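You operate a simulated robot arm through the tools that you are given. There is no shell and no other tool. Be economical: measure what you need, move in short steps, check, and stop when the job is done.

The job below is to be done with a simulated two-armed robot. You get a single attempt, and the scene is never put back.

JOB
Wipe up the spill on the top of the kitting bench with the rag and put it back.

It is judged by the outcome, as a careful person would: the job done as asked, and still so three seconds after it is handed in. It fails if anything else is knocked over, pushed out of place, dropped, spilled or broken.

ROBOT AND FRAMES
Two 7-joint arms with two-finger parallel grippers on one trunk, on a base that drives. Base frame: it is fixed to the floor where the robot stands at the start and does not move with it; the origin is under the middle of the robot, x ahead of it, y to its left, z up. Lengths are in cm, angles in degrees, forces in N, time in s.
The left shoulder is at the start at [7, 13.4, 115.1], the right one opposite. With the tool pointing down near the work surface each hand reaches from about 10 to 64 cm from the robot's upright axis, wherever it stands, measured 20 degrees to its own side. Payload 1.57 kg a hand.
The TCP of each hand is the grasp point between the finger pads, 3 cm short of the fingertips. In the tool frame z runs along the fingers and y along their closing line. The gripper opens to 8 cm. The fingers are 1.7 cm wide and 1.2 cm thick; the gripper's body (4 by 8.2 cm) begins 8 cm behind the TCP.
Orientation is that of the tool frame in the base frame, as a unit quaternion [w, x, y, z]. With the fingers straight down and closing along the base's y, the tool's x points along the base's -x, its y along +y and its z along -z.

CONTROLS
- The arms move only by the tool play_rows. It takes "left_increments", "right_increments" or both (then of equal length, played together; a hand with none holds still); each is text: rows parted by semicolons, each of 7 numbers parted by spaces: the shift along the tool's x, y, z in cm, then the turn, a rotation vector about the tool's x, y, z in degrees, then the opening in per cent of the stroke, from 0 (shut) to 100 (fully open). In form: x y z ax ay az grip; .... A call has 1 to 12 rows; each row shifts and turns the commanded pose from where the row before left it, along the tool's axes as they then stand. A row lasts 0.2 s, in which the tool goes at most 5 cm and 8.6 degrees; a call with a longer step from one row to the next is refused whole, and so is a gripper value outside its range. A pose out of reach is approached as far as the arm can. The call stops where the force on the tool passes 40 N (or 10 N more than at its start, if that is more) or the arm is blocked; 0.2 s more then pass. The fingers move at their own pace (about 15.3 cm/s each) and stop on an object; they squeeze with about 22 N. The grip force told is the motor's: it shows also when the fingers shut on nothing. Time passes only in rows, and 0.2 s behind the last, so rows that do not move let the fingers close. It gives the time, the measured TCP pose, the force on the tool (base axes), the opening and the grip force at its end, in the units of the frame above (readings bear some noise).
- Cameras (640 x 400 px; columns grow to the right, rows downward): "scene" is now at [13.65, 1.06, 137.58]; the picture's right is [0.12, -0.99, 0.00], its down [-0.61, -0.07, -0.79] and it looks along [0.78, 0.09, -0.62] (base axes); focal length 272 px, centre (320, 200). "left" rides on the left gripper at [7.2, 0.7, -12.2] in its tool frame; the picture's right is [-0.09, 1.00, 0.00], its down [-0.84, -0.08, -0.54] and it looks along [-0.54, -0.05, 0.84] (tool axes); focal length 238 px, centre (320, 200). "right" rides on the right gripper at [7.2, -0.7, -12.2] in its tool frame; the picture's right is [0.09, 1.00, 0.00], its down [-0.84, 0.08, -0.54] and it looks along [-0.54, 0.05, 0.84] (tool axes); focal length 238 px, centre (320, 200). There is no depth. A picture from a camera that has moved, and an enlarged one, comes with that camera's place and axes in the base frame and with its lens.
- camera(camera): a new picture of that camera. It takes no simulated time.
- lift_body(by): slides the trunk up (or, below 0, down) by that many cm; the arms and the scene camera ride with it, the base frame stays. It gives what a move gives, with no picture.
- base_move(legs): drives the robot by 1 to 6 legs, each [ahead, left, turn to the left] in cm, cm and degrees, along the robot's own axes; the way and the turn of a leg run together, so that a leg with both is an arc; at most 150 cm and 180 degrees a leg. The arms and the cameras ride along, it lands a little off, and it stops where it bumps. It gives what a move gives.
- aim_head(pan, tilt): turns the head with the scene camera to pan (to the left, within 86 degrees either way) and tilt (down, from -29 to 69), counted from straight ahead of the robot. It gives what a move gives.
- inspect(camera, box): a new picture of the part [left, top, right, bottom] of that camera's present view, enlarged. It takes no simulated time.
- job_done(): hands the job in; it is judged then, once.

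Go step by step. Nothing tells you exact positions but the pictures and the camera data: compare them with the known pose of the tool, close in by small moves and look again before you grip or let go. The budget is 120 turns and 100 pictures, counting those below and the enlarged ones. Unless the task says otherwise, let go and move clear before handing in, and close with one line.

The tools are called after "Call:" as a command line: name --argument value ..., lists and objects as JSON in quotes. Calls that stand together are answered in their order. play_rows: Moves the arms, as the interface text tells. Its arguments: {"type":"object","properties":{"left_increments":{"type":"string"},"right_increments":{"type":"string"}},"required":[]} The other tools are called the same way: lift_body (by) slides the trunk up or down; base_move (legs) drives the base; aim_head (pan, tilt) turns the head that bears the scene camera; camera (camera) takes a picture; inspect (camera, box) takes an enlarged picture of a part of a camera's view; job_done () hands the job in.

At the start:

```text
clock: 0.0
left_ee_pos: [49.75, 20.86, 111.45]
left_tcp_rot: [0.0, -0.001, 1.0, 0.0]
left_force: [0.5, -0.5, -0.5]
left_gripper_width: 8.01
left_gripper_force: 0.0
right_ee_pos: [45.01, -18.84, 110.79]
right_tcp_rot: [0.0, -0.001, 1.0, -0.001]
right_force: [-0.1, -0.1, -0.1]
right_gripper_width: 8.0
right_gripper_force: 0.2
trunk travel left (down, up): [-72.5, 21.5]
robot x, y, heading: [-0.2, -0.19, -0.1]
head pan, tilt: [6.8, 38.2]
```

scene: 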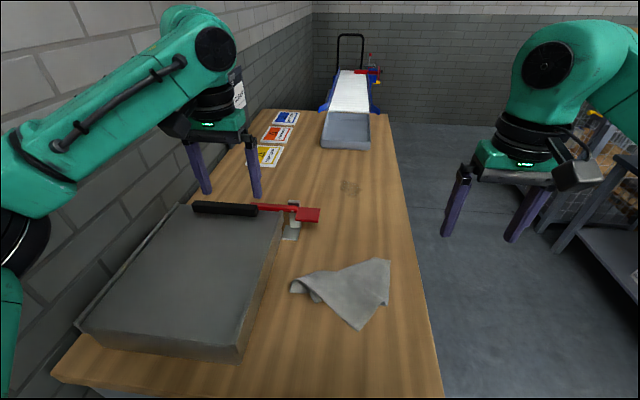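
right: 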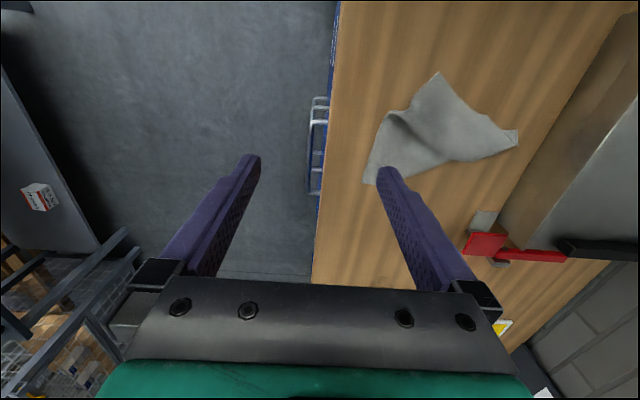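
left: 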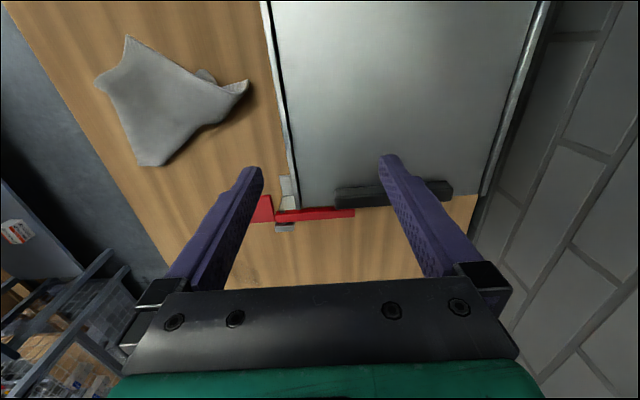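

The rag lies at about [50, 0] on the bench, and a faint stain at about [91, 0] looks like the spill. I'll look at both more closely.

Call:
inspect --camera "scene" --box '[240, 100, 440, 225]'

Call:
inspect --camera "scene" --box '[240, 220, 440, 345]'

Call:
aim_head --pan -40 --tilt 45

Call:
camera --camera "scene"

```text
3.20 times, centred on (340, 162) of scene
camera zoom: at [13.65, 1.06, 137.58], right [0.12, -0.99, 0.0], down [-0.61, -0.07, -0.79], along [0.78, 0.09, -0.62], focal length 870 px, centre (256, 320)
```

zoom: 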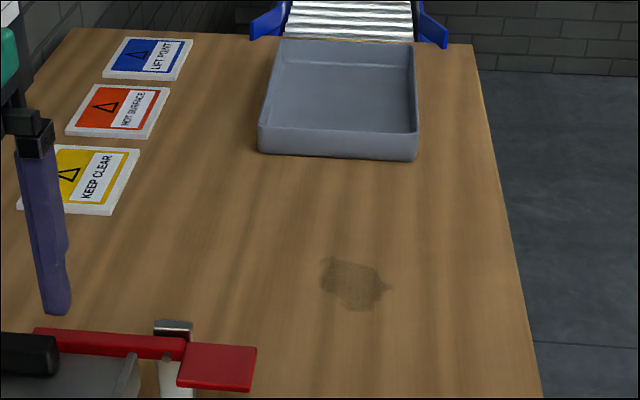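

```text
3.20 times, centred on (340, 282) of scene
camera zoom: at [13.65, 1.06, 137.58], right [0.12, -0.99, 0.0], down [-0.61, -0.07, -0.79], along [0.78, 0.09, -0.62], focal length 870 px, centre (256, -64)
```

zoom: 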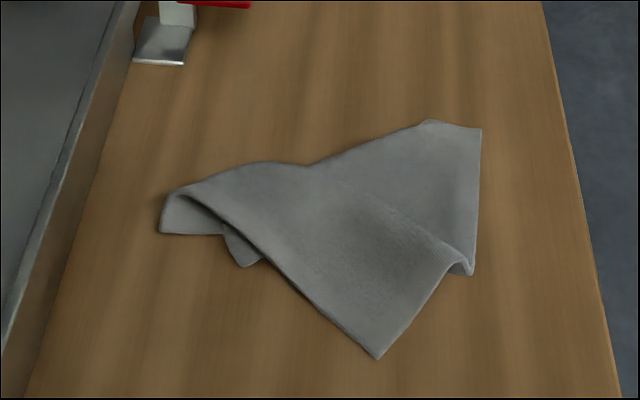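

```text
clock: 1.1
left_ee_pos: [49.81, 20.82, 111.49]
left_tcp_rot: [0.0, -0.001, 1.0, 0.0]
left_force: [0.5, 0.2, 0.1]
left_gripper_width: 8.01
left_gripper_force: 0.0
right_ee_pos: [44.83, -18.79, 110.79]
right_tcp_rot: [0.0, 0.001, 1.0, -0.001]
right_force: [0.7, -0.1, 0.4]
right_gripper_width: 8.02
right_gripper_force: 0.1
trunk travel left (down, up): [-72.5, 21.5]
robot x, y, heading: [-0.33, 0.51, 0.0]
head pan, tilt: [-40.0, 45.0]
```

```text
94 pictures are left
camera scene: at [11.32, -5.19, 136.59], right [-0.64, -0.77, 0.0], down [-0.54, 0.45, -0.71], along [0.54, -0.45, -0.71], focal length 272 px, centre (320, 200)
```

scene: 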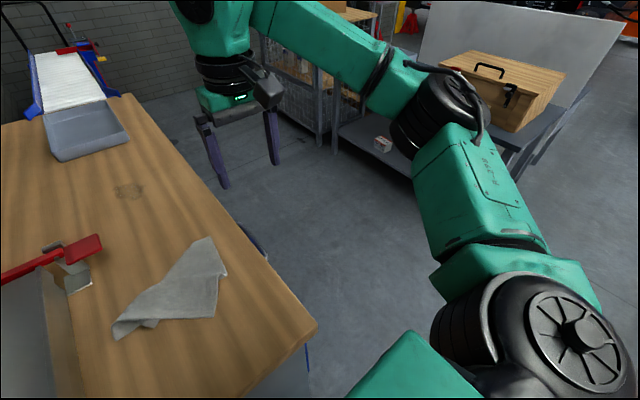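

The spill is beyond reach from here, so I'd stand along the bench's right side. I'll look at the floor room there first.

Call:
aim_head --pan -25 --tilt 20

Call:
camera --camera "scene"

Call:
aim_head --pan -75 --tilt 40

Call:
camera --camera "scene"

```text
clock: 2.0
left_ee_pos: [49.73, 20.85, 111.57]
left_tcp_rot: [0.0, -0.001, 1.0, 0.0]
left_force: [-1.8, 0.0, -0.3]
left_gripper_width: 8.02
left_gripper_force: 0.1
right_ee_pos: [44.86, -18.76, 110.74]
right_tcp_rot: [-0.001, 0.0, 1.0, 0.0]
right_force: [-0.5, 0.0, -0.4]
right_gripper_width: 8.01
right_gripper_force: 0.0
trunk travel left (down, up): [-72.5, 21.5]
robot x, y, heading: [0.04, -0.29, -0.2]
head pan, tilt: [-25.0, 20.0]
```

```text
93 pictures are left
camera scene: at [13.52, -3.91, 140.44], right [-0.42, -0.91, 0.0], down [-0.31, 0.14, -0.94], along [0.85, -0.4, -0.34], focal length 272 px, centre (320, 200)
```

scene: 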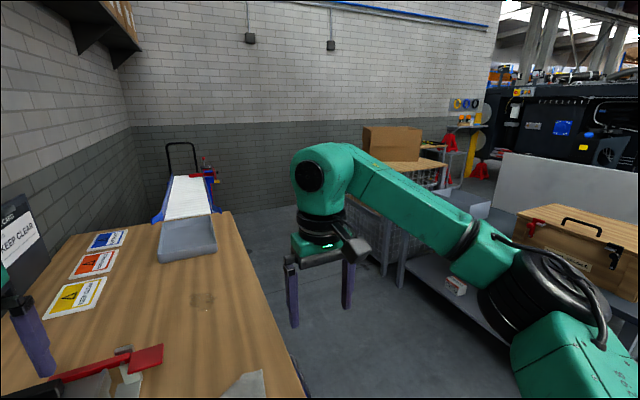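

```text
clock: 3.2
left_ee_pos: [49.86, 20.81, 111.42]
left_tcp_rot: [-0.001, -0.001, 1.0, 0.0]
left_force: [-0.3, 0.0, 0.8]
left_gripper_width: 8.0
left_gripper_force: 0.1
right_ee_pos: [44.79, -18.77, 110.71]
right_tcp_rot: [0.0, 0.0, 1.0, 0.0]
right_force: [-0.7, 0.0, -0.3]
right_gripper_width: 8.02
right_gripper_force: 0.0
trunk travel left (down, up): [-72.5, 21.5]
robot x, y, heading: [0.12, -0.12, -0.0]
head pan, tilt: [-75.0, 40.0]
```

```text
92 pictures are left
camera scene: at [7.3, -8.18, 137.31], right [-0.97, -0.26, 0.0], down [-0.17, 0.62, -0.77], along [0.2, -0.74, -0.64], focal length 272 px, centre (320, 200)
```

scene: 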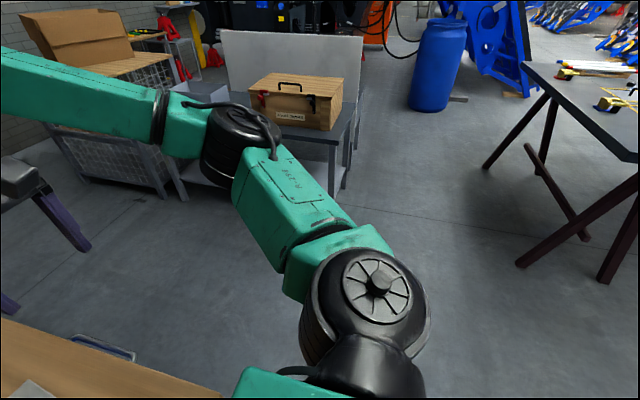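

There's a wide, clear corridor to the right of the bench. I'll drive right, ahead and turn left to face the bench between rag and spill.

Call:
base_move --legs '[[0, -56, 0], [70, 0, 0], [0, 0, 90]]'

Call:
aim_head --pan 0 --tilt 45

Call:
camera --camera "scene"

Call:
camera --camera "left"

```text
clock: 13.7
left_ee_pos: [47.29, -4.88, 111.42]
left_tcp_rot: [0.0, 0.723, -0.691, 0.0]
left_force: [-0.1, 0.9, 1.0]
left_gripper_width: 7.97
left_gripper_force: 0.0
right_ee_pos: [87.04, -7.88, 110.76]
right_tcp_rot: [0.0, 0.722, -0.691, 0.0]
right_force: [0.9, 0.0, 1.0]
right_gripper_width: 7.99
right_gripper_force: 0.1
trunk travel left (down, up): [-72.5, 21.5]
robot x, y, heading: [70.56, -53.88, 92.5]
head pan, tilt: [-75.0, 40.0]
```

```text
clock: 15.2
left_ee_pos: [47.22, -4.96, 111.42]
left_tcp_rot: [0.0, 0.723, -0.691, 0.0]
left_force: [-0.4, 0.0, 0.8]
left_gripper_width: 8.01
left_gripper_force: 0.0
right_ee_pos: [86.97, -7.96, 110.7]
right_tcp_rot: [0.0, 0.722, -0.692, 0.001]
right_force: [0.9, 0.3, -0.5]
right_gripper_width: 7.99
right_gripper_force: 0.0
trunk travel left (down, up): [-72.5, 21.5]
robot x, y, heading: [70.29, -53.9, 92.6]
head pan, tilt: [0.0, 45.0]
```

```text
91 pictures are left
camera scene: at [69.69, -40.46, 136.59], right [1.0, 0.04, 0.0], down [0.03, -0.71, -0.71], along [-0.03, 0.71, -0.71], focal length 272 px, centre (320, 200)
```

scene: 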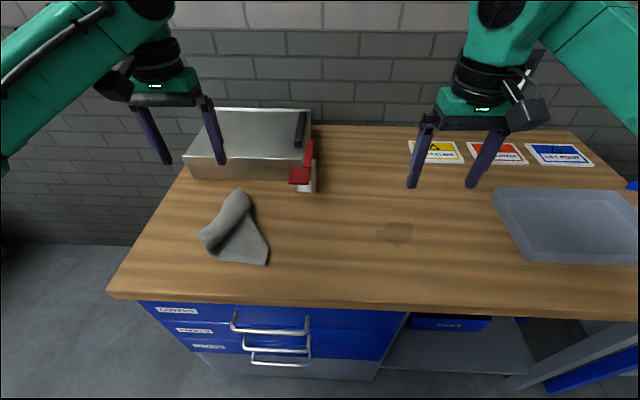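

```text
90 pictures are left
camera left: at [46.86, -11.98, 123.63], right [-1.0, 0.05, 0.0], down [0.04, 0.84, 0.54], along [0.03, 0.54, -0.84], focal length 238 px, centre (320, 200)
```

left: 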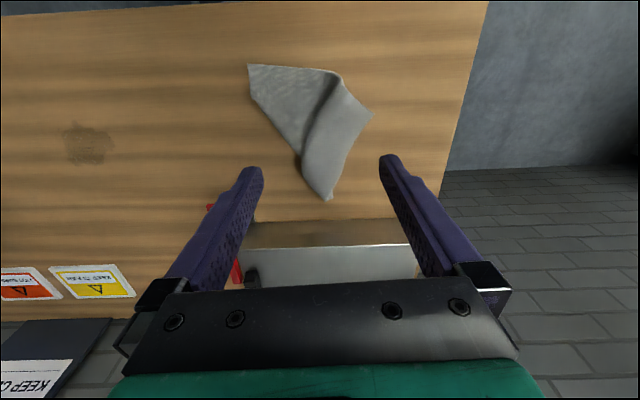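

The rag and the spill are both in front of me, and the rag has a raised fold. I'll enlarge both to choose a grip.

Call:
inspect --camera "scene" --box '[160, 160, 320, 285]'

Call:
inspect --camera "left" --box '[210, 40, 400, 220]'

Call:
inspect --camera "scene" --box '[340, 190, 460, 265]'

```text
3.20 times, centred on (240, 222) of scene
camera zoom: at [69.69, -40.46, 136.59], right [1.0, 0.04, 0.0], down [0.03, -0.71, -0.71], along [-0.03, 0.71, -0.71], focal length 870 px, centre (576, 128)
```

zoom: 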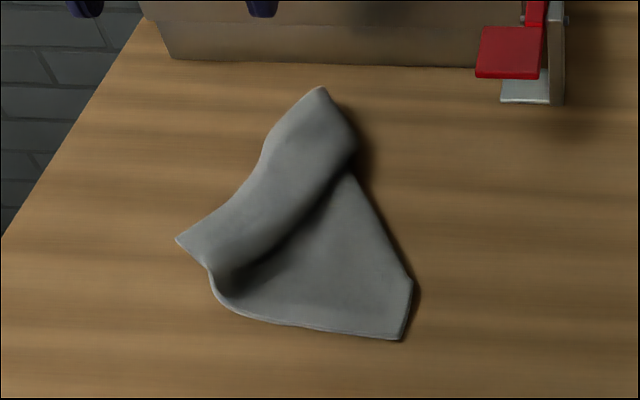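

```text
2.22 times, centred on (305, 130) of left
camera zoom: at [46.86, -11.98, 123.63], right [-1.0, 0.05, 0.0], down [0.04, 0.84, 0.54], along [0.03, 0.54, -0.84], focal length 530 px, centre (353, 356)
```

zoom: 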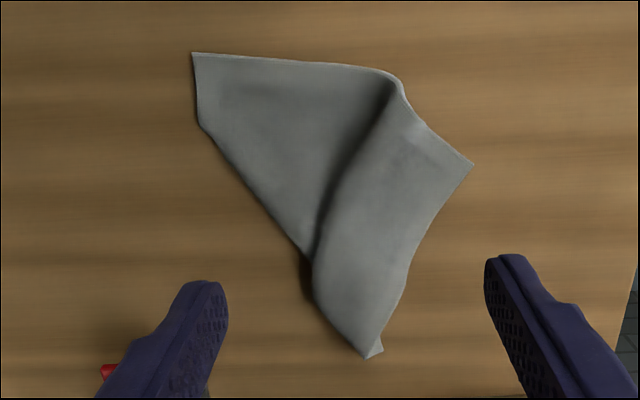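

```text
5.33 times, centred on (400, 228) of scene
camera zoom: at [69.69, -40.46, 136.59], right [1.0, 0.04, 0.0], down [0.03, -0.71, -0.71], along [-0.03, 0.71, -0.71], focal length 1450 px, centre (-107, 53)
```

zoom: 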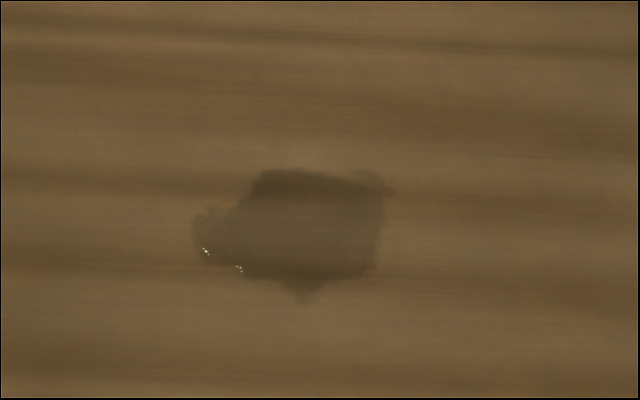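

The fold's ridge runs almost along base y at about [46.5, 4], so my fingers should close along x. I'll move the base a little closer, then lower the left hand partway and turn it 15° to square with the ridge.

Call:
base_move --legs '[[6, 0, 0]]'

Call:
play_rows --left_increments "-1 0 3 0 0 8 100; -1 0 3 0 0 7.5 100; 0 0 3 0 0 0 100; 0 0 3 0 0 0 100"

Call:
camera --camera "left"

Call:
camera --camera "scene"

```text
clock: 16.1
left_ee_pos: [47.07, 0.76, 111.64]
left_tcp_rot: [-0.001, 0.723, -0.691, -0.001]
left_force: [0.1, -0.4, 0.3]
left_gripper_width: 8.01
left_gripper_force: 0.0
right_ee_pos: [86.76, -2.39, 110.91]
right_tcp_rot: [-0.002, 0.723, -0.691, -0.002]
right_force: [0.9, 0.0, 0.3]
right_gripper_width: 7.99
right_gripper_force: 0.1
trunk travel left (down, up): [-72.5, 21.5]
robot x, y, heading: [70.23, -47.83, 92.7]
head pan, tilt: [0.0, 45.0]
```

```text
clock: 17.1
left_ee_pos: [46.83, 3.21, 99.41]
left_tcp_rot: [0.001, -0.624, 0.782, -0.001]
left_force: [-0.4, 0.1, -0.8]
left_gripper_width: 8.0
left_gripper_force: 0.1
right_ee_pos: [86.67, -2.07, 110.77]
right_tcp_rot: [0.001, 0.723, -0.691, 0.0]
right_force: [-0.1, 0.1, 0.1]
right_gripper_width: 7.99
right_gripper_force: 0.0
trunk travel left (down, up): [-72.5, 21.5]
robot x, y, heading: [70.03, -47.68, 92.5]
head pan, tilt: [0.0, 45.0]
```

```text
86 pictures are left
camera left: at [44.59, -3.59, 111.61], right [-0.95, 0.31, 0.0], down [0.26, 0.8, 0.54], along [0.17, 0.52, -0.84], focal length 238 px, centre (320, 200)
```

left: 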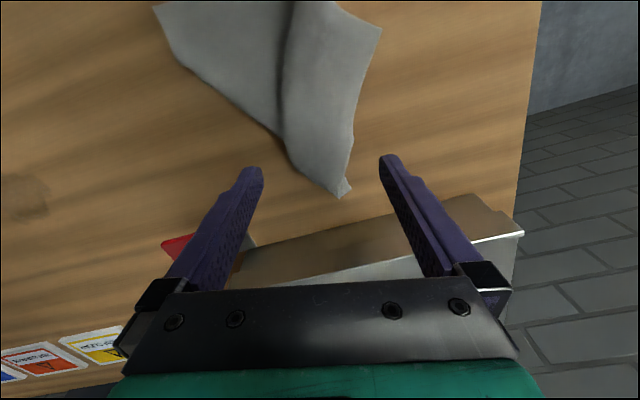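

```text
85 pictures are left
camera scene: at [69.37, -34.49, 136.59], right [1.0, 0.04, 0.0], down [0.03, -0.71, -0.71], along [-0.03, 0.71, -0.71], focal length 272 px, centre (320, 200)
```

scene: 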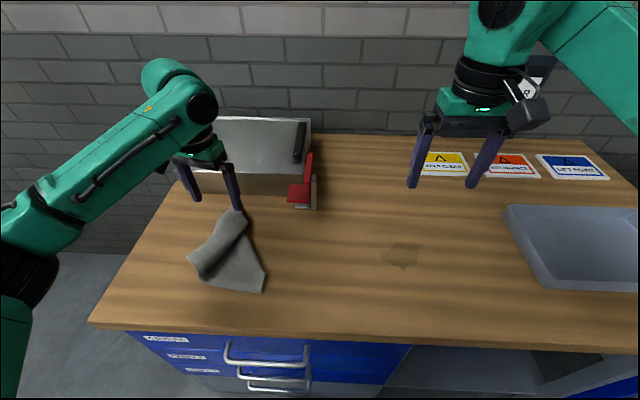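

The narrower end of the fold, at about [47.6, 8.5] and 5.5 cm wide, fits between the fingers. I'll move over it and go down to just above it.

Call:
play_rows --left_increments "-2.7 0.2 2.5 0 0 0 100; -2.65 0.2 2.5 0 0 0 100; 0 0 2.5 0 0 0 100; 0 0 1 0 0 0 100"

Call:
camera --camera "left"

Call:
inspect --camera "scene" --box '[140, 160, 332, 310]'

```text
clock: 18.1
left_ee_pos: [47.83, 8.37, 90.9]
left_tcp_rot: [0.0, -0.623, 0.782, 0.001]
left_force: [0.3, 0.0, -0.1]
left_gripper_width: 8.01
left_gripper_force: 0.0
right_ee_pos: [86.66, -2.02, 110.73]
right_tcp_rot: [0.0, 0.723, -0.691, 0.0]
right_force: [-0.8, 0.1, -0.3]
right_gripper_width: 8.01
right_gripper_force: 0.0
trunk travel left (down, up): [-72.5, 21.5]
robot x, y, heading: [69.25, -47.48, 92.6]
head pan, tilt: [0.0, 45.0]
```

```text
84 pictures are left
camera left: at [45.54, 1.62, 103.15], right [-0.95, 0.31, 0.0], down [0.26, 0.8, 0.54], along [0.17, 0.51, -0.84], focal length 238 px, centre (320, 200)
```

left: 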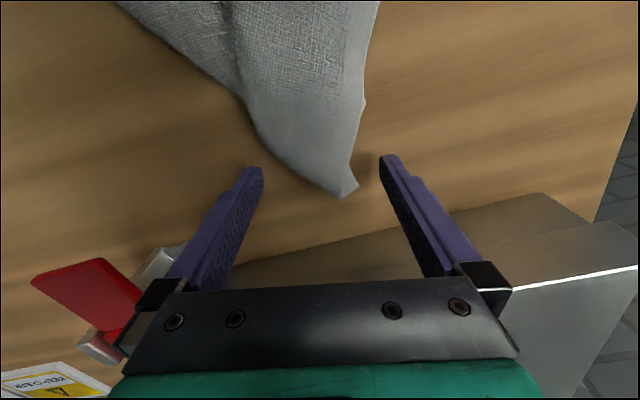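

```text
2.67 times, centred on (236, 235) of scene
camera zoom: at [69.41, -34.44, 136.58], right [1.0, 0.04, 0.0], down [0.03, -0.71, -0.71], along [-0.03, 0.71, -0.71], focal length 725 px, centre (544, 107)
```

zoom: 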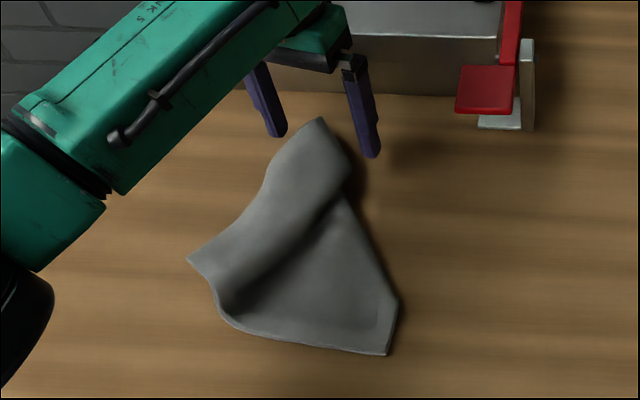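

The fold is about 5.5 cm wide at y=10, so I'll shift there and lower until the fingertips are just above the bench.

Call:
play_rows --left_increments "-1.66 0.4 0 0 0 0 100; 0 0 2.5 0 0 0 100; 0 0 2 0 0 0 100; 0 0 0.5 0 0 0 100"

Call:
camera --camera "left"

Call:
inspect --camera "scene" --box '[140, 160, 332, 310]'

```text
clock: 18.9
left_ee_pos: [47.85, 10.01, 89.03]
left_tcp_rot: [0.008, -0.622, 0.783, 0.006]
left_force: [0.4, -20.0, 22.5]
left_gripper_width: 8.02
left_gripper_force: 0.2
right_ee_pos: [86.77, -2.33, 110.88]
right_tcp_rot: [-0.002, 0.723, -0.691, -0.001]
right_force: [-0.7, 1.0, 0.9]
right_gripper_width: 8.0
right_gripper_force: 0.0
trunk travel left (down, up): [-72.5, 21.5]
robot x, y, heading: [70.1, -47.42, 92.4]
head pan, tilt: [0.0, 45.0]
stopped in row 3 (left hand): the force on the tool passed its limit (the readings are from after the stop); the commanded pose is now the measured one
```

```text
82 pictures are left
camera left: at [45.59, 2.91, 101.09], right [-0.95, 0.31, 0.0], down [0.26, 0.79, 0.56], along [0.17, 0.53, -0.83], focal length 238 px, centre (320, 200)
```

left: 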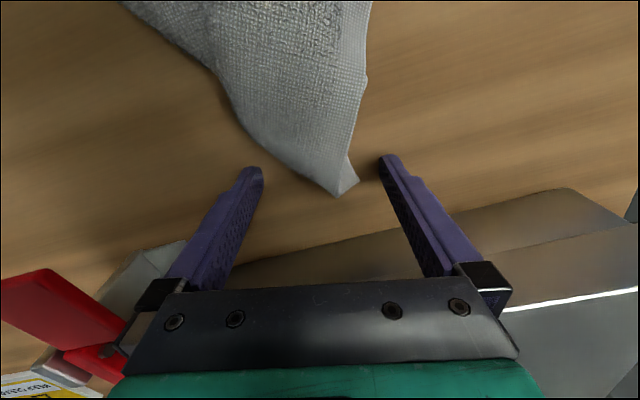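

```text
2.67 times, centred on (236, 235) of scene
camera zoom: at [69.44, -34.96, 136.65], right [1.0, 0.05, 0.0], down [0.03, -0.7, -0.71], along [-0.03, 0.71, -0.7], focal length 725 px, centre (544, 107)
```

zoom: 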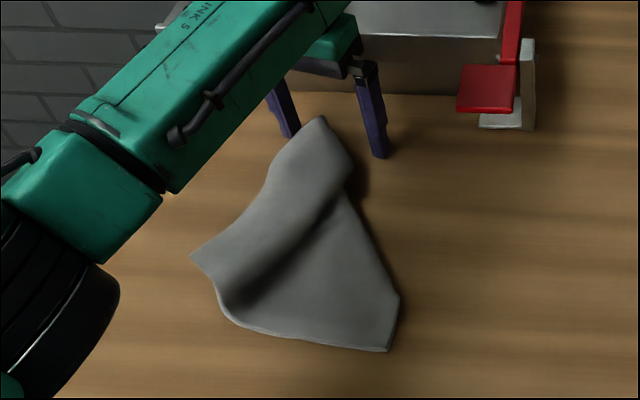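

The hand was stopped at z=89 with a sideways push, so something is touching. I'll find out what before moving again.

Call:
aim_head --pan 35 --tilt 45

Call:
camera --camera "scene"

Call:
camera --camera "right"

```text
clock: 19.9
left_ee_pos: [47.98, 9.9, 89.12]
left_tcp_rot: [0.009, -0.623, 0.782, 0.009]
left_force: [-1.7, -5.8, 24.6]
left_gripper_width: 7.94
left_gripper_force: 0.0
right_ee_pos: [86.85, -2.54, 111.02]
right_tcp_rot: [-0.002, 0.723, -0.691, -0.001]
right_force: [0.8, 1.2, 0.5]
right_gripper_width: 7.99
right_gripper_force: 0.1
trunk travel left (down, up): [-72.5, 21.5]
robot x, y, heading: [70.1, -48.02, 92.8]
head pan, tilt: [35.0, 45.0]
```

```text
80 pictures are left
camera scene: at [64.92, -36.79, 136.66], right [0.79, 0.61, 0.0], down [0.43, -0.56, -0.71], along [-0.43, 0.56, -0.7], focal length 272 px, centre (320, 200)
```

scene: 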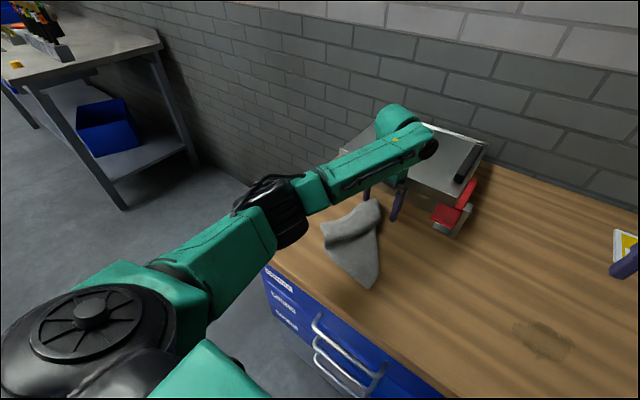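

```text
79 pictures are left
camera right: at [87.76, -9.81, 123.08], right [-0.99, -0.14, 0.0], down [-0.11, 0.83, 0.55], along [-0.07, 0.54, -0.84], focal length 238 px, centre (320, 200)
```

right: 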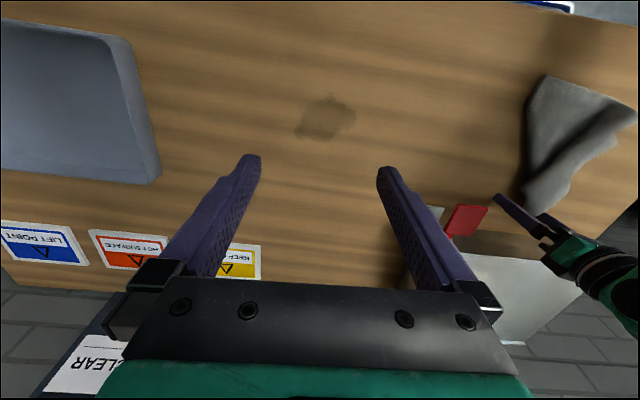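

I'll zoom in on the wrist where it passes over the steel box.

Call:
inspect --camera "scene" --box '[320, 90, 500, 240]'

Call:
inspect --camera "right" --box '[480, 160, 640, 340]'

```text
2.67 times, centred on (410, 165) of scene
camera zoom: at [64.92, -36.79, 136.66], right [0.79, 0.61, 0.0], down [0.43, -0.56, -0.71], along [-0.43, 0.56, -0.7], focal length 725 px, centre (80, 293)
```

zoom: 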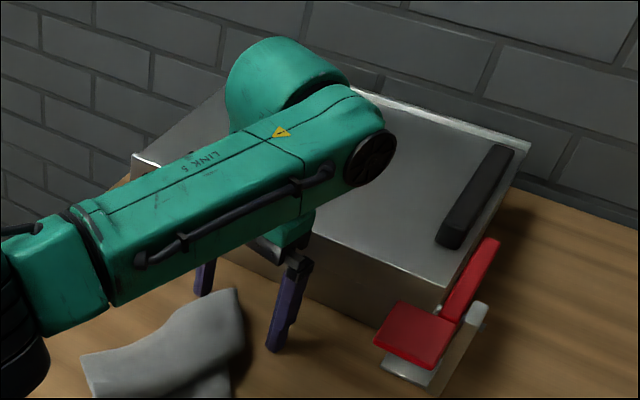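

```text
2.22 times, centred on (560, 250) of right
camera zoom: at [87.76, -9.81, 123.08], right [-0.99, -0.14, 0.0], down [-0.11, 0.83, 0.55], along [-0.07, 0.54, -0.84], focal length 530 px, centre (-213, 89)
```

zoom: 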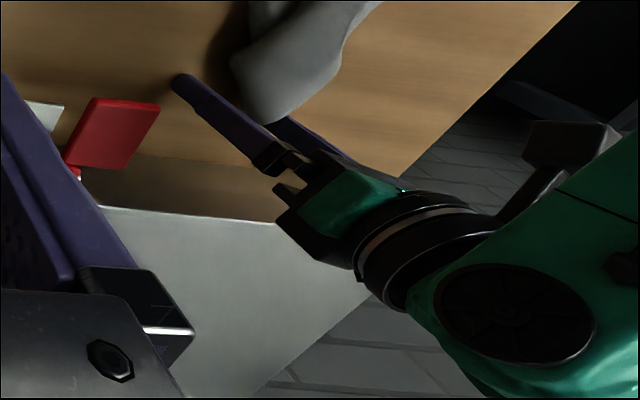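

Nothing obvious is touching. I'll raise the hand 2 cm and check that the force goes away.

Call:
play_rows --left_increments "0 0 -1 0 0 0 100; 0 0 -1 0 0 0 100; 0 0 0 0 0 0 100"

Call:
inspect --camera "scene" --box '[320, 90, 500, 240]'

```text
clock: 20.7
left_ee_pos: [47.9, 10.18, 90.42]
left_tcp_rot: [0.005, -0.624, 0.782, 0.005]
left_force: [-0.1, -0.7, -1.4]
left_gripper_width: 8.01
left_gripper_force: 0.1
right_ee_pos: [86.62, -2.0, 110.72]
right_tcp_rot: [0.0, 0.722, -0.692, 0.0]
right_force: [0.2, 0.1, -0.8]
right_gripper_width: 8.01
right_gripper_force: 0.0
trunk travel left (down, up): [-72.5, 21.5]
robot x, y, heading: [70.07, -47.33, 92.4]
head pan, tilt: [35.0, 45.0]
```

```text
2.67 times, centred on (410, 165) of scene
camera zoom: at [64.8, -36.13, 136.58], right [0.79, 0.61, 0.0], down [0.43, -0.56, -0.71], along [-0.43, 0.56, -0.71], focal length 725 px, centre (80, 293)
```

zoom: 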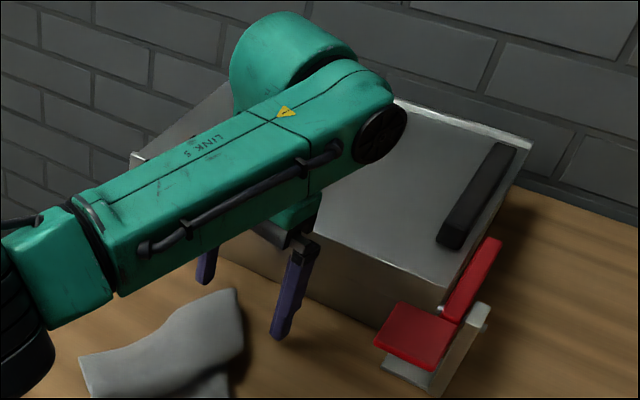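

The force is gone after lifting. The elbow sits low near the bench corner, so I'll check whether that is what touched.

Call:
aim_head --pan 45 --tilt 62

Call:
camera --camera "scene"

Call:
inspect --camera "right" --box '[440, 0, 640, 125]'

```text
clock: 21.5
left_ee_pos: [47.87, 10.32, 90.55]
left_tcp_rot: [0.007, -0.624, 0.782, 0.005]
left_force: [0.8, -0.3, 0.4]
left_gripper_width: 8.0
left_gripper_force: 0.2
right_ee_pos: [86.64, -2.02, 110.73]
right_tcp_rot: [0.0, 0.723, -0.691, 0.0]
right_force: [0.3, -0.2, -0.2]
right_gripper_width: 8.01
right_gripper_force: 0.0
trunk travel left (down, up): [-72.5, 21.5]
robot x, y, heading: [70.09, -47.61, 92.5]
head pan, tilt: [45.0, 62.0]
```

```text
75 pictures are left
camera scene: at [65.02, -38.23, 134.41], right [0.67, 0.74, 0.0], down [0.65, -0.6, -0.47], along [-0.35, 0.32, -0.88], focal length 272 px, centre (320, 200)
```

scene: 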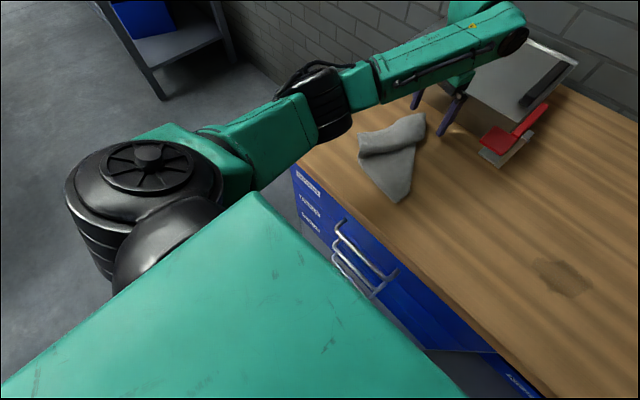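

```text
3.20 times, centred on (540, 62) of right
camera zoom: at [87.67, -9.22, 122.88], right [-0.99, -0.14, 0.0], down [-0.11, 0.83, 0.54], along [-0.07, 0.54, -0.84], focal length 763 px, centre (-384, 640)
```

zoom: 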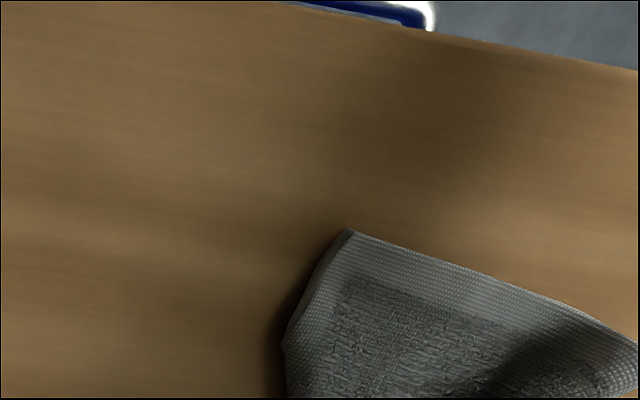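

The elbow hangs right over the bench corner, so it is the likely contact. I'll raise the trunk 8 cm, which lifts the elbow, then lower the hand again.

Call:
lift_body --by 8

Call:
play_rows --left_increments "0 0 2 0 0 0 100; 0 0 2 0 0 0 100; 0 0 2 0 0 0 100; 0 0 2 0 0 0 100; 0 0 1 0 0 0 100; 0 0 1 0 0 0 100; 0 0 0 0 0 0 100"

Call:
camera --camera "scene"

Call:
camera --camera "left"

```text
clock: 22.6
left_ee_pos: [47.84, 10.26, 98.69]
left_tcp_rot: [0.006, -0.624, 0.782, 0.005]
left_force: [0.8, -0.3, 0.6]
left_gripper_width: 7.99
left_gripper_force: 0.1
right_ee_pos: [86.65, -1.92, 118.79]
right_tcp_rot: [-0.001, 0.723, -0.691, 0.001]
right_force: [1.1, -0.6, -0.6]
right_gripper_width: 8.01
right_gripper_force: 0.0
trunk travel left (down, up): [-80.5, 13.5]
robot x, y, heading: [70.07, -48.08, 92.8]
head pan, tilt: [45.0, 62.0]
```

```text
clock: 24.2
left_ee_pos: [48.05, 10.08, 89.1]
left_tcp_rot: [0.01, -0.623, 0.782, 0.01]
left_force: [-0.7, 7.6, 30.0]
left_gripper_width: 7.75
left_gripper_force: 0.1
right_ee_pos: [86.77, -2.38, 118.94]
right_tcp_rot: [0.0, 0.724, -0.69, -0.002]
right_force: [-0.1, 0.2, 0.2]
right_gripper_width: 7.99
right_gripper_force: 0.0
trunk travel left (down, up): [-80.5, 13.5]
robot x, y, heading: [70.05, -47.61, 92.6]
head pan, tilt: [45.0, 62.0]
```

```text
73 pictures are left
camera scene: at [65.17, -38.74, 142.5], right [0.67, 0.74, 0.0], down [0.65, -0.59, -0.47], along [-0.35, 0.32, -0.88], focal length 272 px, centre (320, 200)
```

scene: 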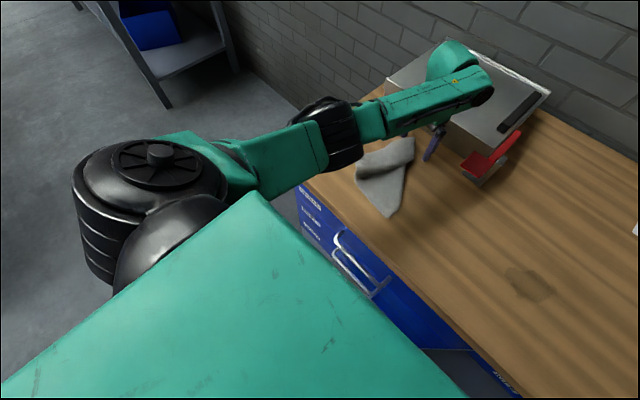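

```text
72 pictures are left
camera left: at [45.69, 3.06, 101.02], right [-0.95, 0.31, 0.01], down [0.26, 0.78, 0.57], along [0.17, 0.54, -0.82], focal length 238 px, centre (320, 200)
```

left: 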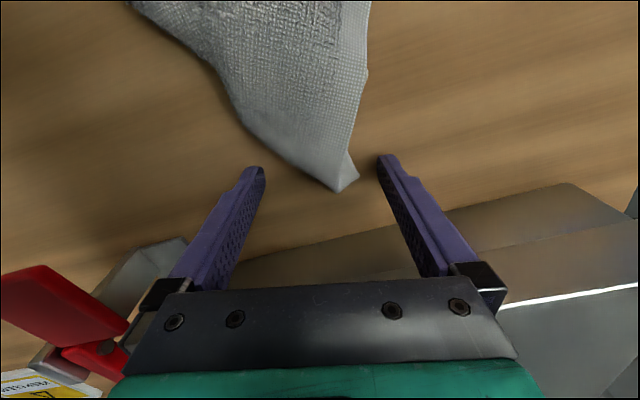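

The finger opening gave slightly and the pictures agree once I take the bench at z≈86, so the fingertips were simply resting on the bench. I'll shift back 2 cm along the fold at just above bench height and check.

Call:
play_rows --left_increments "0 0 -1.2 0 0 0 100; 1 0 0 0 0 0 100; 1 -0.1 0 0 0 0 100; 0 0 0.5 0 0 0 100; 0 0 0 0 0 0 100"

Call:
camera --camera "left"

```text
clock: 25.4
left_ee_pos: [47.5, 8.29, 89.18]
left_tcp_rot: [0.005, -0.623, 0.782, 0.005]
left_force: [0.2, -0.5, 0.0]
left_gripper_width: 7.99
left_gripper_force: 0.1
right_ee_pos: [86.62, -2.06, 118.71]
right_tcp_rot: [0.0, 0.723, -0.691, 0.0]
right_force: [-1.1, 0.6, 0.3]
right_gripper_width: 7.99
right_gripper_force: 0.0
trunk travel left (down, up): [-80.5, 13.5]
robot x, y, heading: [70.07, -47.44, 92.8]
head pan, tilt: [45.0, 62.0]
```

```text
71 pictures are left
camera left: at [45.2, 1.31, 101.3], right [-0.95, 0.31, 0.0], down [0.26, 0.79, 0.56], along [0.17, 0.53, -0.83], focal length 238 px, centre (320, 200)
```

left: 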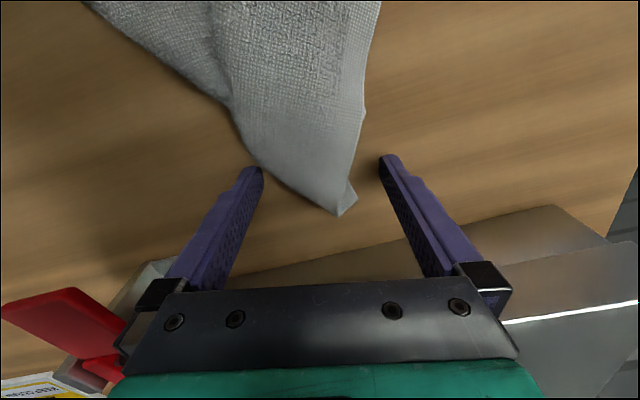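

The hand is free here with the fold between the fingers. Closing now.

Call:
play_rows --left_increments "0 0 0 0 0 0 60; 0 0 0 0 0 0 30; 0 0 0 0 0 0 0; 0 0 0 0 0 0 0; 0 0 0 0 0 0 0"

Call:
camera --camera "left"

```text
clock: 26.6
left_ee_pos: [47.4, 8.25, 89.21]
left_tcp_rot: [0.006, -0.623, 0.782, 0.005]
left_force: [0.4, 0.3, 0.2]
left_gripper_width: 0.41
left_gripper_force: 21.9
right_ee_pos: [86.74, -1.97, 118.71]
right_tcp_rot: [0.0, 0.723, -0.691, 0.0]
right_force: [-0.1, -0.2, 0.0]
right_gripper_width: 8.01
right_gripper_force: 0.1
trunk travel left (down, up): [-80.5, 13.5]
robot x, y, heading: [69.89, -47.71, 92.7]
head pan, tilt: [45.0, 62.0]
```

```text
70 pictures are left
camera left: at [45.2, 1.37, 101.31], right [-0.95, 0.31, 0.0], down [0.26, 0.79, 0.56], along [0.17, 0.53, -0.83], focal length 238 px, centre (320, 200)
```

left: 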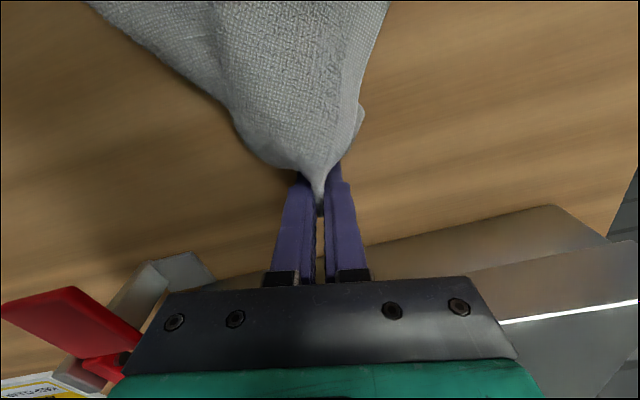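

The cloth is pinched at 0.4 cm. I'll lift it and drive sideways to the spill, which I now place at about [85.7, -0.5].

Call:
play_rows --left_increments "0 0 -2 0 0 0 0; 0 0 -3 0 0 0 0; 0 0 -4 0 0 0 0; 0 0 -4 0 0 0 0; 0 0 0 0 0 0 0"

Call:
aim_head --pan 20 --tilt 48

Call:
camera --camera "scene"

```text
clock: 27.8
left_ee_pos: [47.46, 8.28, 102.0]
left_tcp_rot: [0.006, -0.623, 0.782, 0.004]
left_force: [0.9, -0.1, -0.9]
left_gripper_width: 0.43
left_gripper_force: 21.4
right_ee_pos: [86.53, -2.07, 118.78]
right_tcp_rot: [0.0, 0.723, -0.691, 0.0]
right_force: [-0.7, -0.6, -1.0]
right_gripper_width: 8.0
right_gripper_force: 0.1
trunk travel left (down, up): [-80.5, 13.5]
robot x, y, heading: [70.23, -47.74, 92.6]
head pan, tilt: [45.0, 62.0]
```

```text
clock: 28.7
left_ee_pos: [47.7, 8.43, 101.86]
left_tcp_rot: [0.006, -0.623, 0.782, 0.005]
left_force: [-0.5, 0.8, -0.1]
left_gripper_width: 0.42
left_gripper_force: 22.0
right_ee_pos: [86.68, -2.02, 118.77]
right_tcp_rot: [0.0, 0.724, -0.69, 0.0]
right_force: [-0.3, 0.3, -0.1]
right_gripper_width: 8.0
right_gripper_force: 0.0
trunk travel left (down, up): [-80.5, 13.5]
robot x, y, heading: [69.86, -47.45, 92.8]
head pan, tilt: [20.0, 48.0]
```

```text
69 pictures are left
camera scene: at [66.74, -35.32, 144.16], right [0.92, 0.38, 0.0], down [0.29, -0.69, -0.67], along [-0.26, 0.62, -0.74], focal length 272 px, centre (320, 200)
```

scene: 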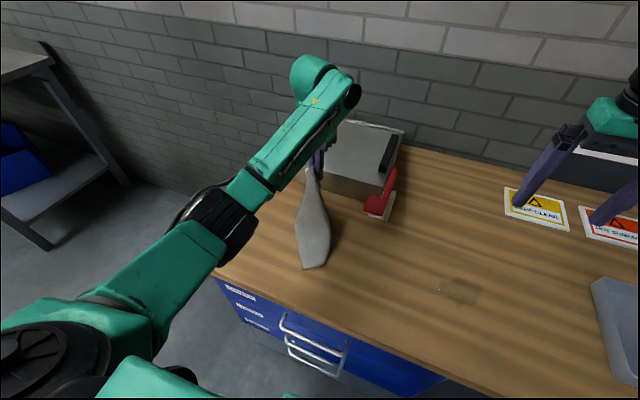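

The rag hangs from the hand and moves with it. I'll raise it a bit more so it clears the red clamp, then strafe right.

Call:
play_rows --left_increments "1 0 -4 0 0 0 0; 2 0 -4 0 0 0 0; 2 0 0 0 0 0 0"

Call:
base_move --legs '[[0, -38, 0]]'

Call:
camera --camera "scene"

Call:
camera --camera "left"

```text
clock: 29.5
left_ee_pos: [46.31, 3.17, 110.04]
left_tcp_rot: [0.006, -0.623, 0.782, 0.004]
left_force: [-0.1, -0.4, 0.3]
left_gripper_width: 0.4
left_gripper_force: 21.5
right_ee_pos: [86.63, -2.15, 118.68]
right_tcp_rot: [0.0, 0.723, -0.691, 0.0]
right_force: [0.4, 0.5, 0.8]
right_gripper_width: 8.0
right_gripper_force: 0.0
trunk travel left (down, up): [-80.5, 13.5]
robot x, y, heading: [69.79, -47.95, 92.5]
head pan, tilt: [20.0, 48.0]
```

```text
clock: 31.9
left_ee_pos: [84.12, 4.99, 110.02]
left_tcp_rot: [0.007, -0.623, 0.782, 0.004]
left_force: [-0.2, -0.4, -1.1]
left_gripper_width: 0.4
left_gripper_force: 21.7
right_ee_pos: [124.39, -0.19, 118.69]
right_tcp_rot: [0.0, 0.724, -0.69, 0.0]
right_force: [0.3, -0.1, -0.4]
right_gripper_width: 7.99
right_gripper_force: 0.1
trunk travel left (down, up): [-80.5, 13.5]
robot x, y, heading: [107.77, -45.87, 92.6]
head pan, tilt: [20.0, 48.0]
```

```text
68 pictures are left
camera scene: at [104.53, -33.57, 144.16], right [0.92, 0.39, 0.0], down [0.29, -0.69, -0.67], along [-0.26, 0.62, -0.74], focal length 272 px, centre (320, 200)
```

scene: 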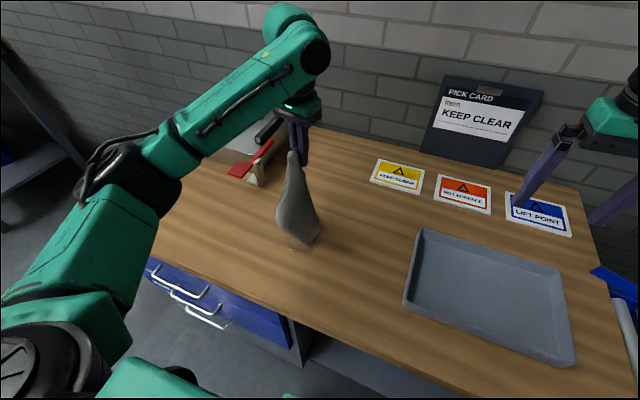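

```text
67 pictures are left
camera left: at [81.78, -2.04, 122.12], right [-0.95, 0.31, 0.0], down [0.26, 0.79, 0.56], along [0.17, 0.53, -0.83], focal length 238 px, centre (320, 200)
```

left: 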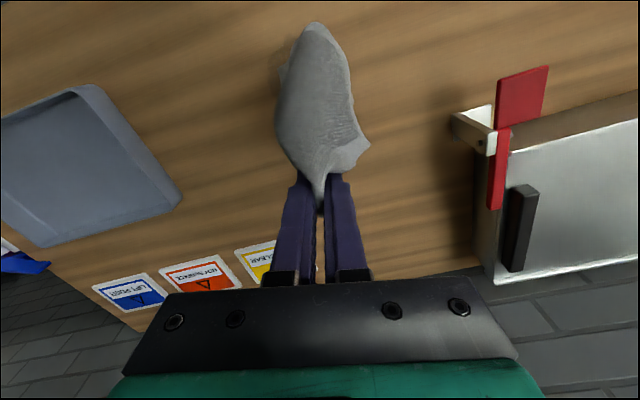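

The hand is over the spill with the rag hanging straight. I'll lower it while drawing back in +y, so the cloth is laid out flat across the spill.

Call:
play_rows --left_increments "3.1 -1.35 0.7 0 0 0 0; 3.1 -1.35 0.7 0 0 0 0; 3.1 -1.35 0.7 0 0 0 0; -1.5 0.34 3 0 0 0 0; -1.95 0.44 3 0 0 0 0; -1.95 0.44 3 0 0 0 0; -1.95 0.44 3 0 0 0 0; -1.95 0.44 3 0 0 0 0; -1.95 0.44 2.5 0 0 0 0; 0 0 0 0 0 0 0"

Call:
camera --camera "scene"

Call:
camera --camera "left"

```text
clock: 34.1
left_ee_pos: [85.95, 7.06, 90.7]
left_tcp_rot: [0.006, -0.624, 0.781, 0.005]
left_force: [-0.1, 0.3, -0.1]
left_gripper_width: 0.41
left_gripper_force: 21.6
right_ee_pos: [124.54, -0.27, 118.78]
right_tcp_rot: [0.0, 0.724, -0.69, 0.0]
right_force: [0.2, 0.1, 0.3]
right_gripper_width: 8.01
right_gripper_force: 0.0
trunk travel left (down, up): [-80.5, 13.5]
robot x, y, heading: [107.79, -45.87, 92.4]
head pan, tilt: [20.0, 48.0]
```

```text
66 pictures are left
camera scene: at [104.67, -33.61, 144.17], right [0.92, 0.39, 0.0], down [0.29, -0.69, -0.67], along [-0.26, 0.62, -0.74], focal length 272 px, centre (320, 200)
```

scene: 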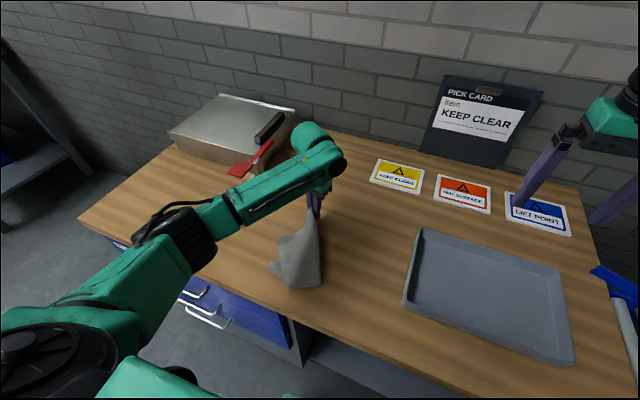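

```text
65 pictures are left
camera left: at [83.72, 0.09, 102.77], right [-0.95, 0.31, 0.0], down [0.26, 0.79, 0.56], along [0.17, 0.53, -0.83], focal length 238 px, centre (320, 200)
```

left: 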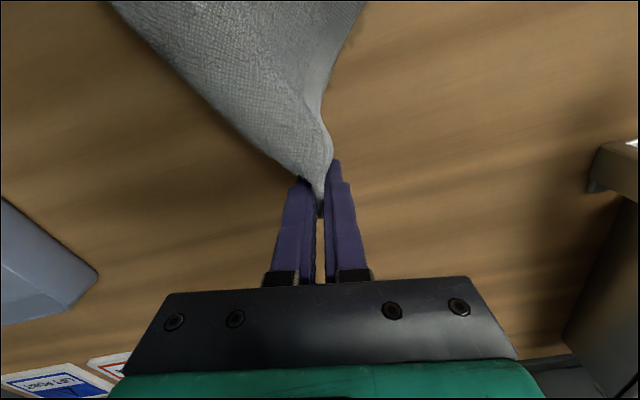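

The rag lies across the spill. I'll lower the fingertips to bench level and make a first stroke.

Call:
play_rows --left_increments "0 0 1.4 0 0 0 0; 2.5 -0.57 0 0 0 0 0; 2.5 -0.57 0 0 0 0 0; 2.5 -0.57 0 0 0 0 0; 2.5 -0.57 0 0 0 0 0; 2 -0.44 0 0 0 0 0; 0 0 0 0 0 0 0"

Call:
camera --camera "scene"

Call:
camera --camera "left"

```text
clock: 35.7
left_ee_pos: [86.23, -5.6, 88.98]
left_tcp_rot: [0.007, -0.624, 0.781, 0.005]
left_force: [-0.1, -0.1, 0.3]
left_gripper_width: 0.37
left_gripper_force: 22.1
right_ee_pos: [124.63, -0.18, 118.87]
right_tcp_rot: [-0.001, 0.723, -0.691, 0.0]
right_force: [0.3, -0.3, 0.0]
right_gripper_width: 7.99
right_gripper_force: 0.1
trunk travel left (down, up): [-80.5, 13.5]
robot x, y, heading: [107.76, -45.69, 92.9]
head pan, tilt: [20.0, 48.0]
```

```text
64 pictures are left
camera scene: at [104.72, -33.49, 144.16], right [0.92, 0.39, 0.0], down [0.29, -0.69, -0.67], along [-0.26, 0.62, -0.74], focal length 272 px, centre (320, 200)
```

scene: 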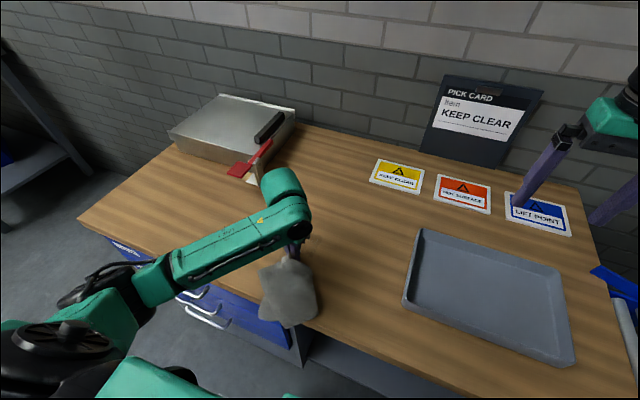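

```text
63 pictures are left
camera left: at [83.98, -12.71, 101.15], right [-0.95, 0.31, 0.0], down [0.26, 0.79, 0.55], along [0.17, 0.53, -0.83], focal length 238 px, centre (320, 200)
```

left: 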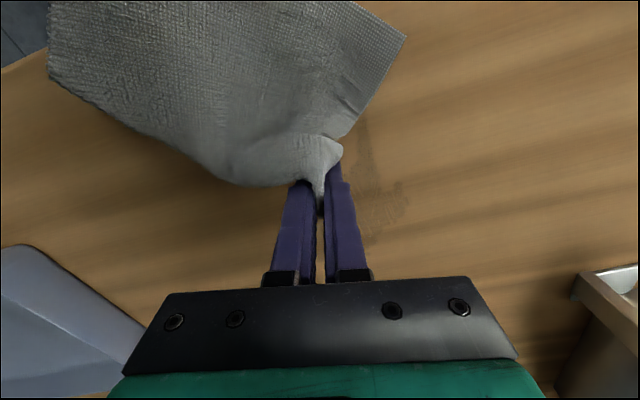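

Part of the stain remains on the −x side. I'll go over it with further strokes shifted that way.

Call:
play_rows --left_increments "-2.3 1.3 0 0 0 0 0; -2.3 1.3 0 0 0 0 0; -2.3 1.3 0 0 0 0 0; -2.3 1.3 0 0 0 0 0; -2.3 1.3 0 0 0 0 0; 2.3 -0.5 0 0 0 0 0; 2.3 -0.5 0 0 0 0 0; 2.3 -0.5 0 0 0 0 0; 2.3 -0.5 0 0 0 0 0; 2.3 -0.5 0 0 0 0 0; 0 0 0 0 0 0 0"

Call:
camera --camera "left"

Call:
camera --camera "scene"

```text
clock: 38.1
left_ee_pos: [82.52, -4.85, 89.0]
left_tcp_rot: [0.004, -0.624, 0.782, 0.004]
left_force: [-0.1, -0.9, 5.3]
left_gripper_width: 0.4
left_gripper_force: 22.3
right_ee_pos: [124.65, -0.25, 118.71]
right_tcp_rot: [0.001, 0.724, -0.69, -0.001]
right_force: [-0.1, 0.7, -0.2]
right_gripper_width: 7.99
right_gripper_force: 0.1
trunk travel left (down, up): [-80.5, 13.5]
robot x, y, heading: [107.64, -45.96, 92.6]
head pan, tilt: [20.0, 48.0]
```

```text
62 pictures are left
camera left: at [80.16, -11.79, 101.12], right [-0.95, 0.31, 0.0], down [0.26, 0.79, 0.55], along [0.17, 0.53, -0.83], focal length 238 px, centre (320, 200)
```

left: 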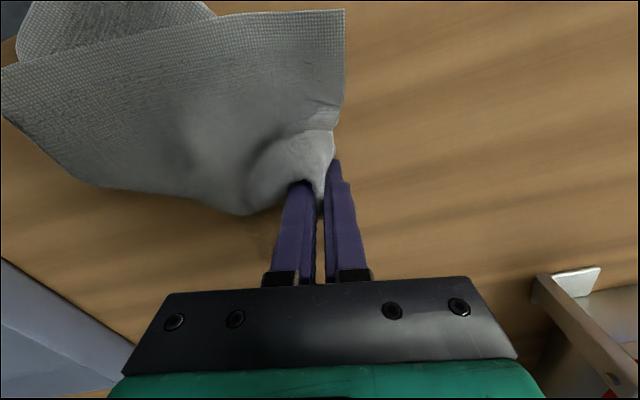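

```text
61 pictures are left
camera scene: at [104.83, -33.66, 144.17], right [0.92, 0.39, 0.0], down [0.29, -0.69, -0.67], along [-0.26, 0.62, -0.74], focal length 272 px, centre (320, 200)
```

scene: 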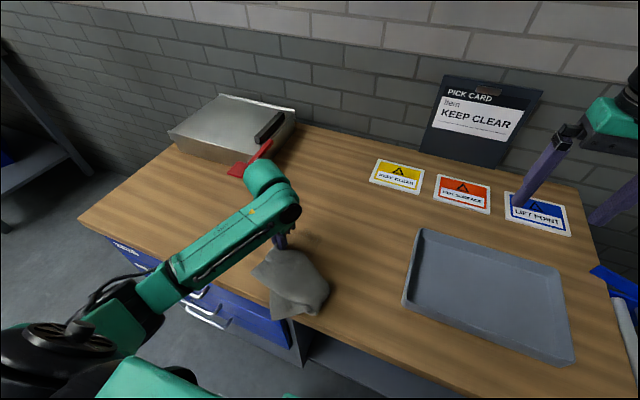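

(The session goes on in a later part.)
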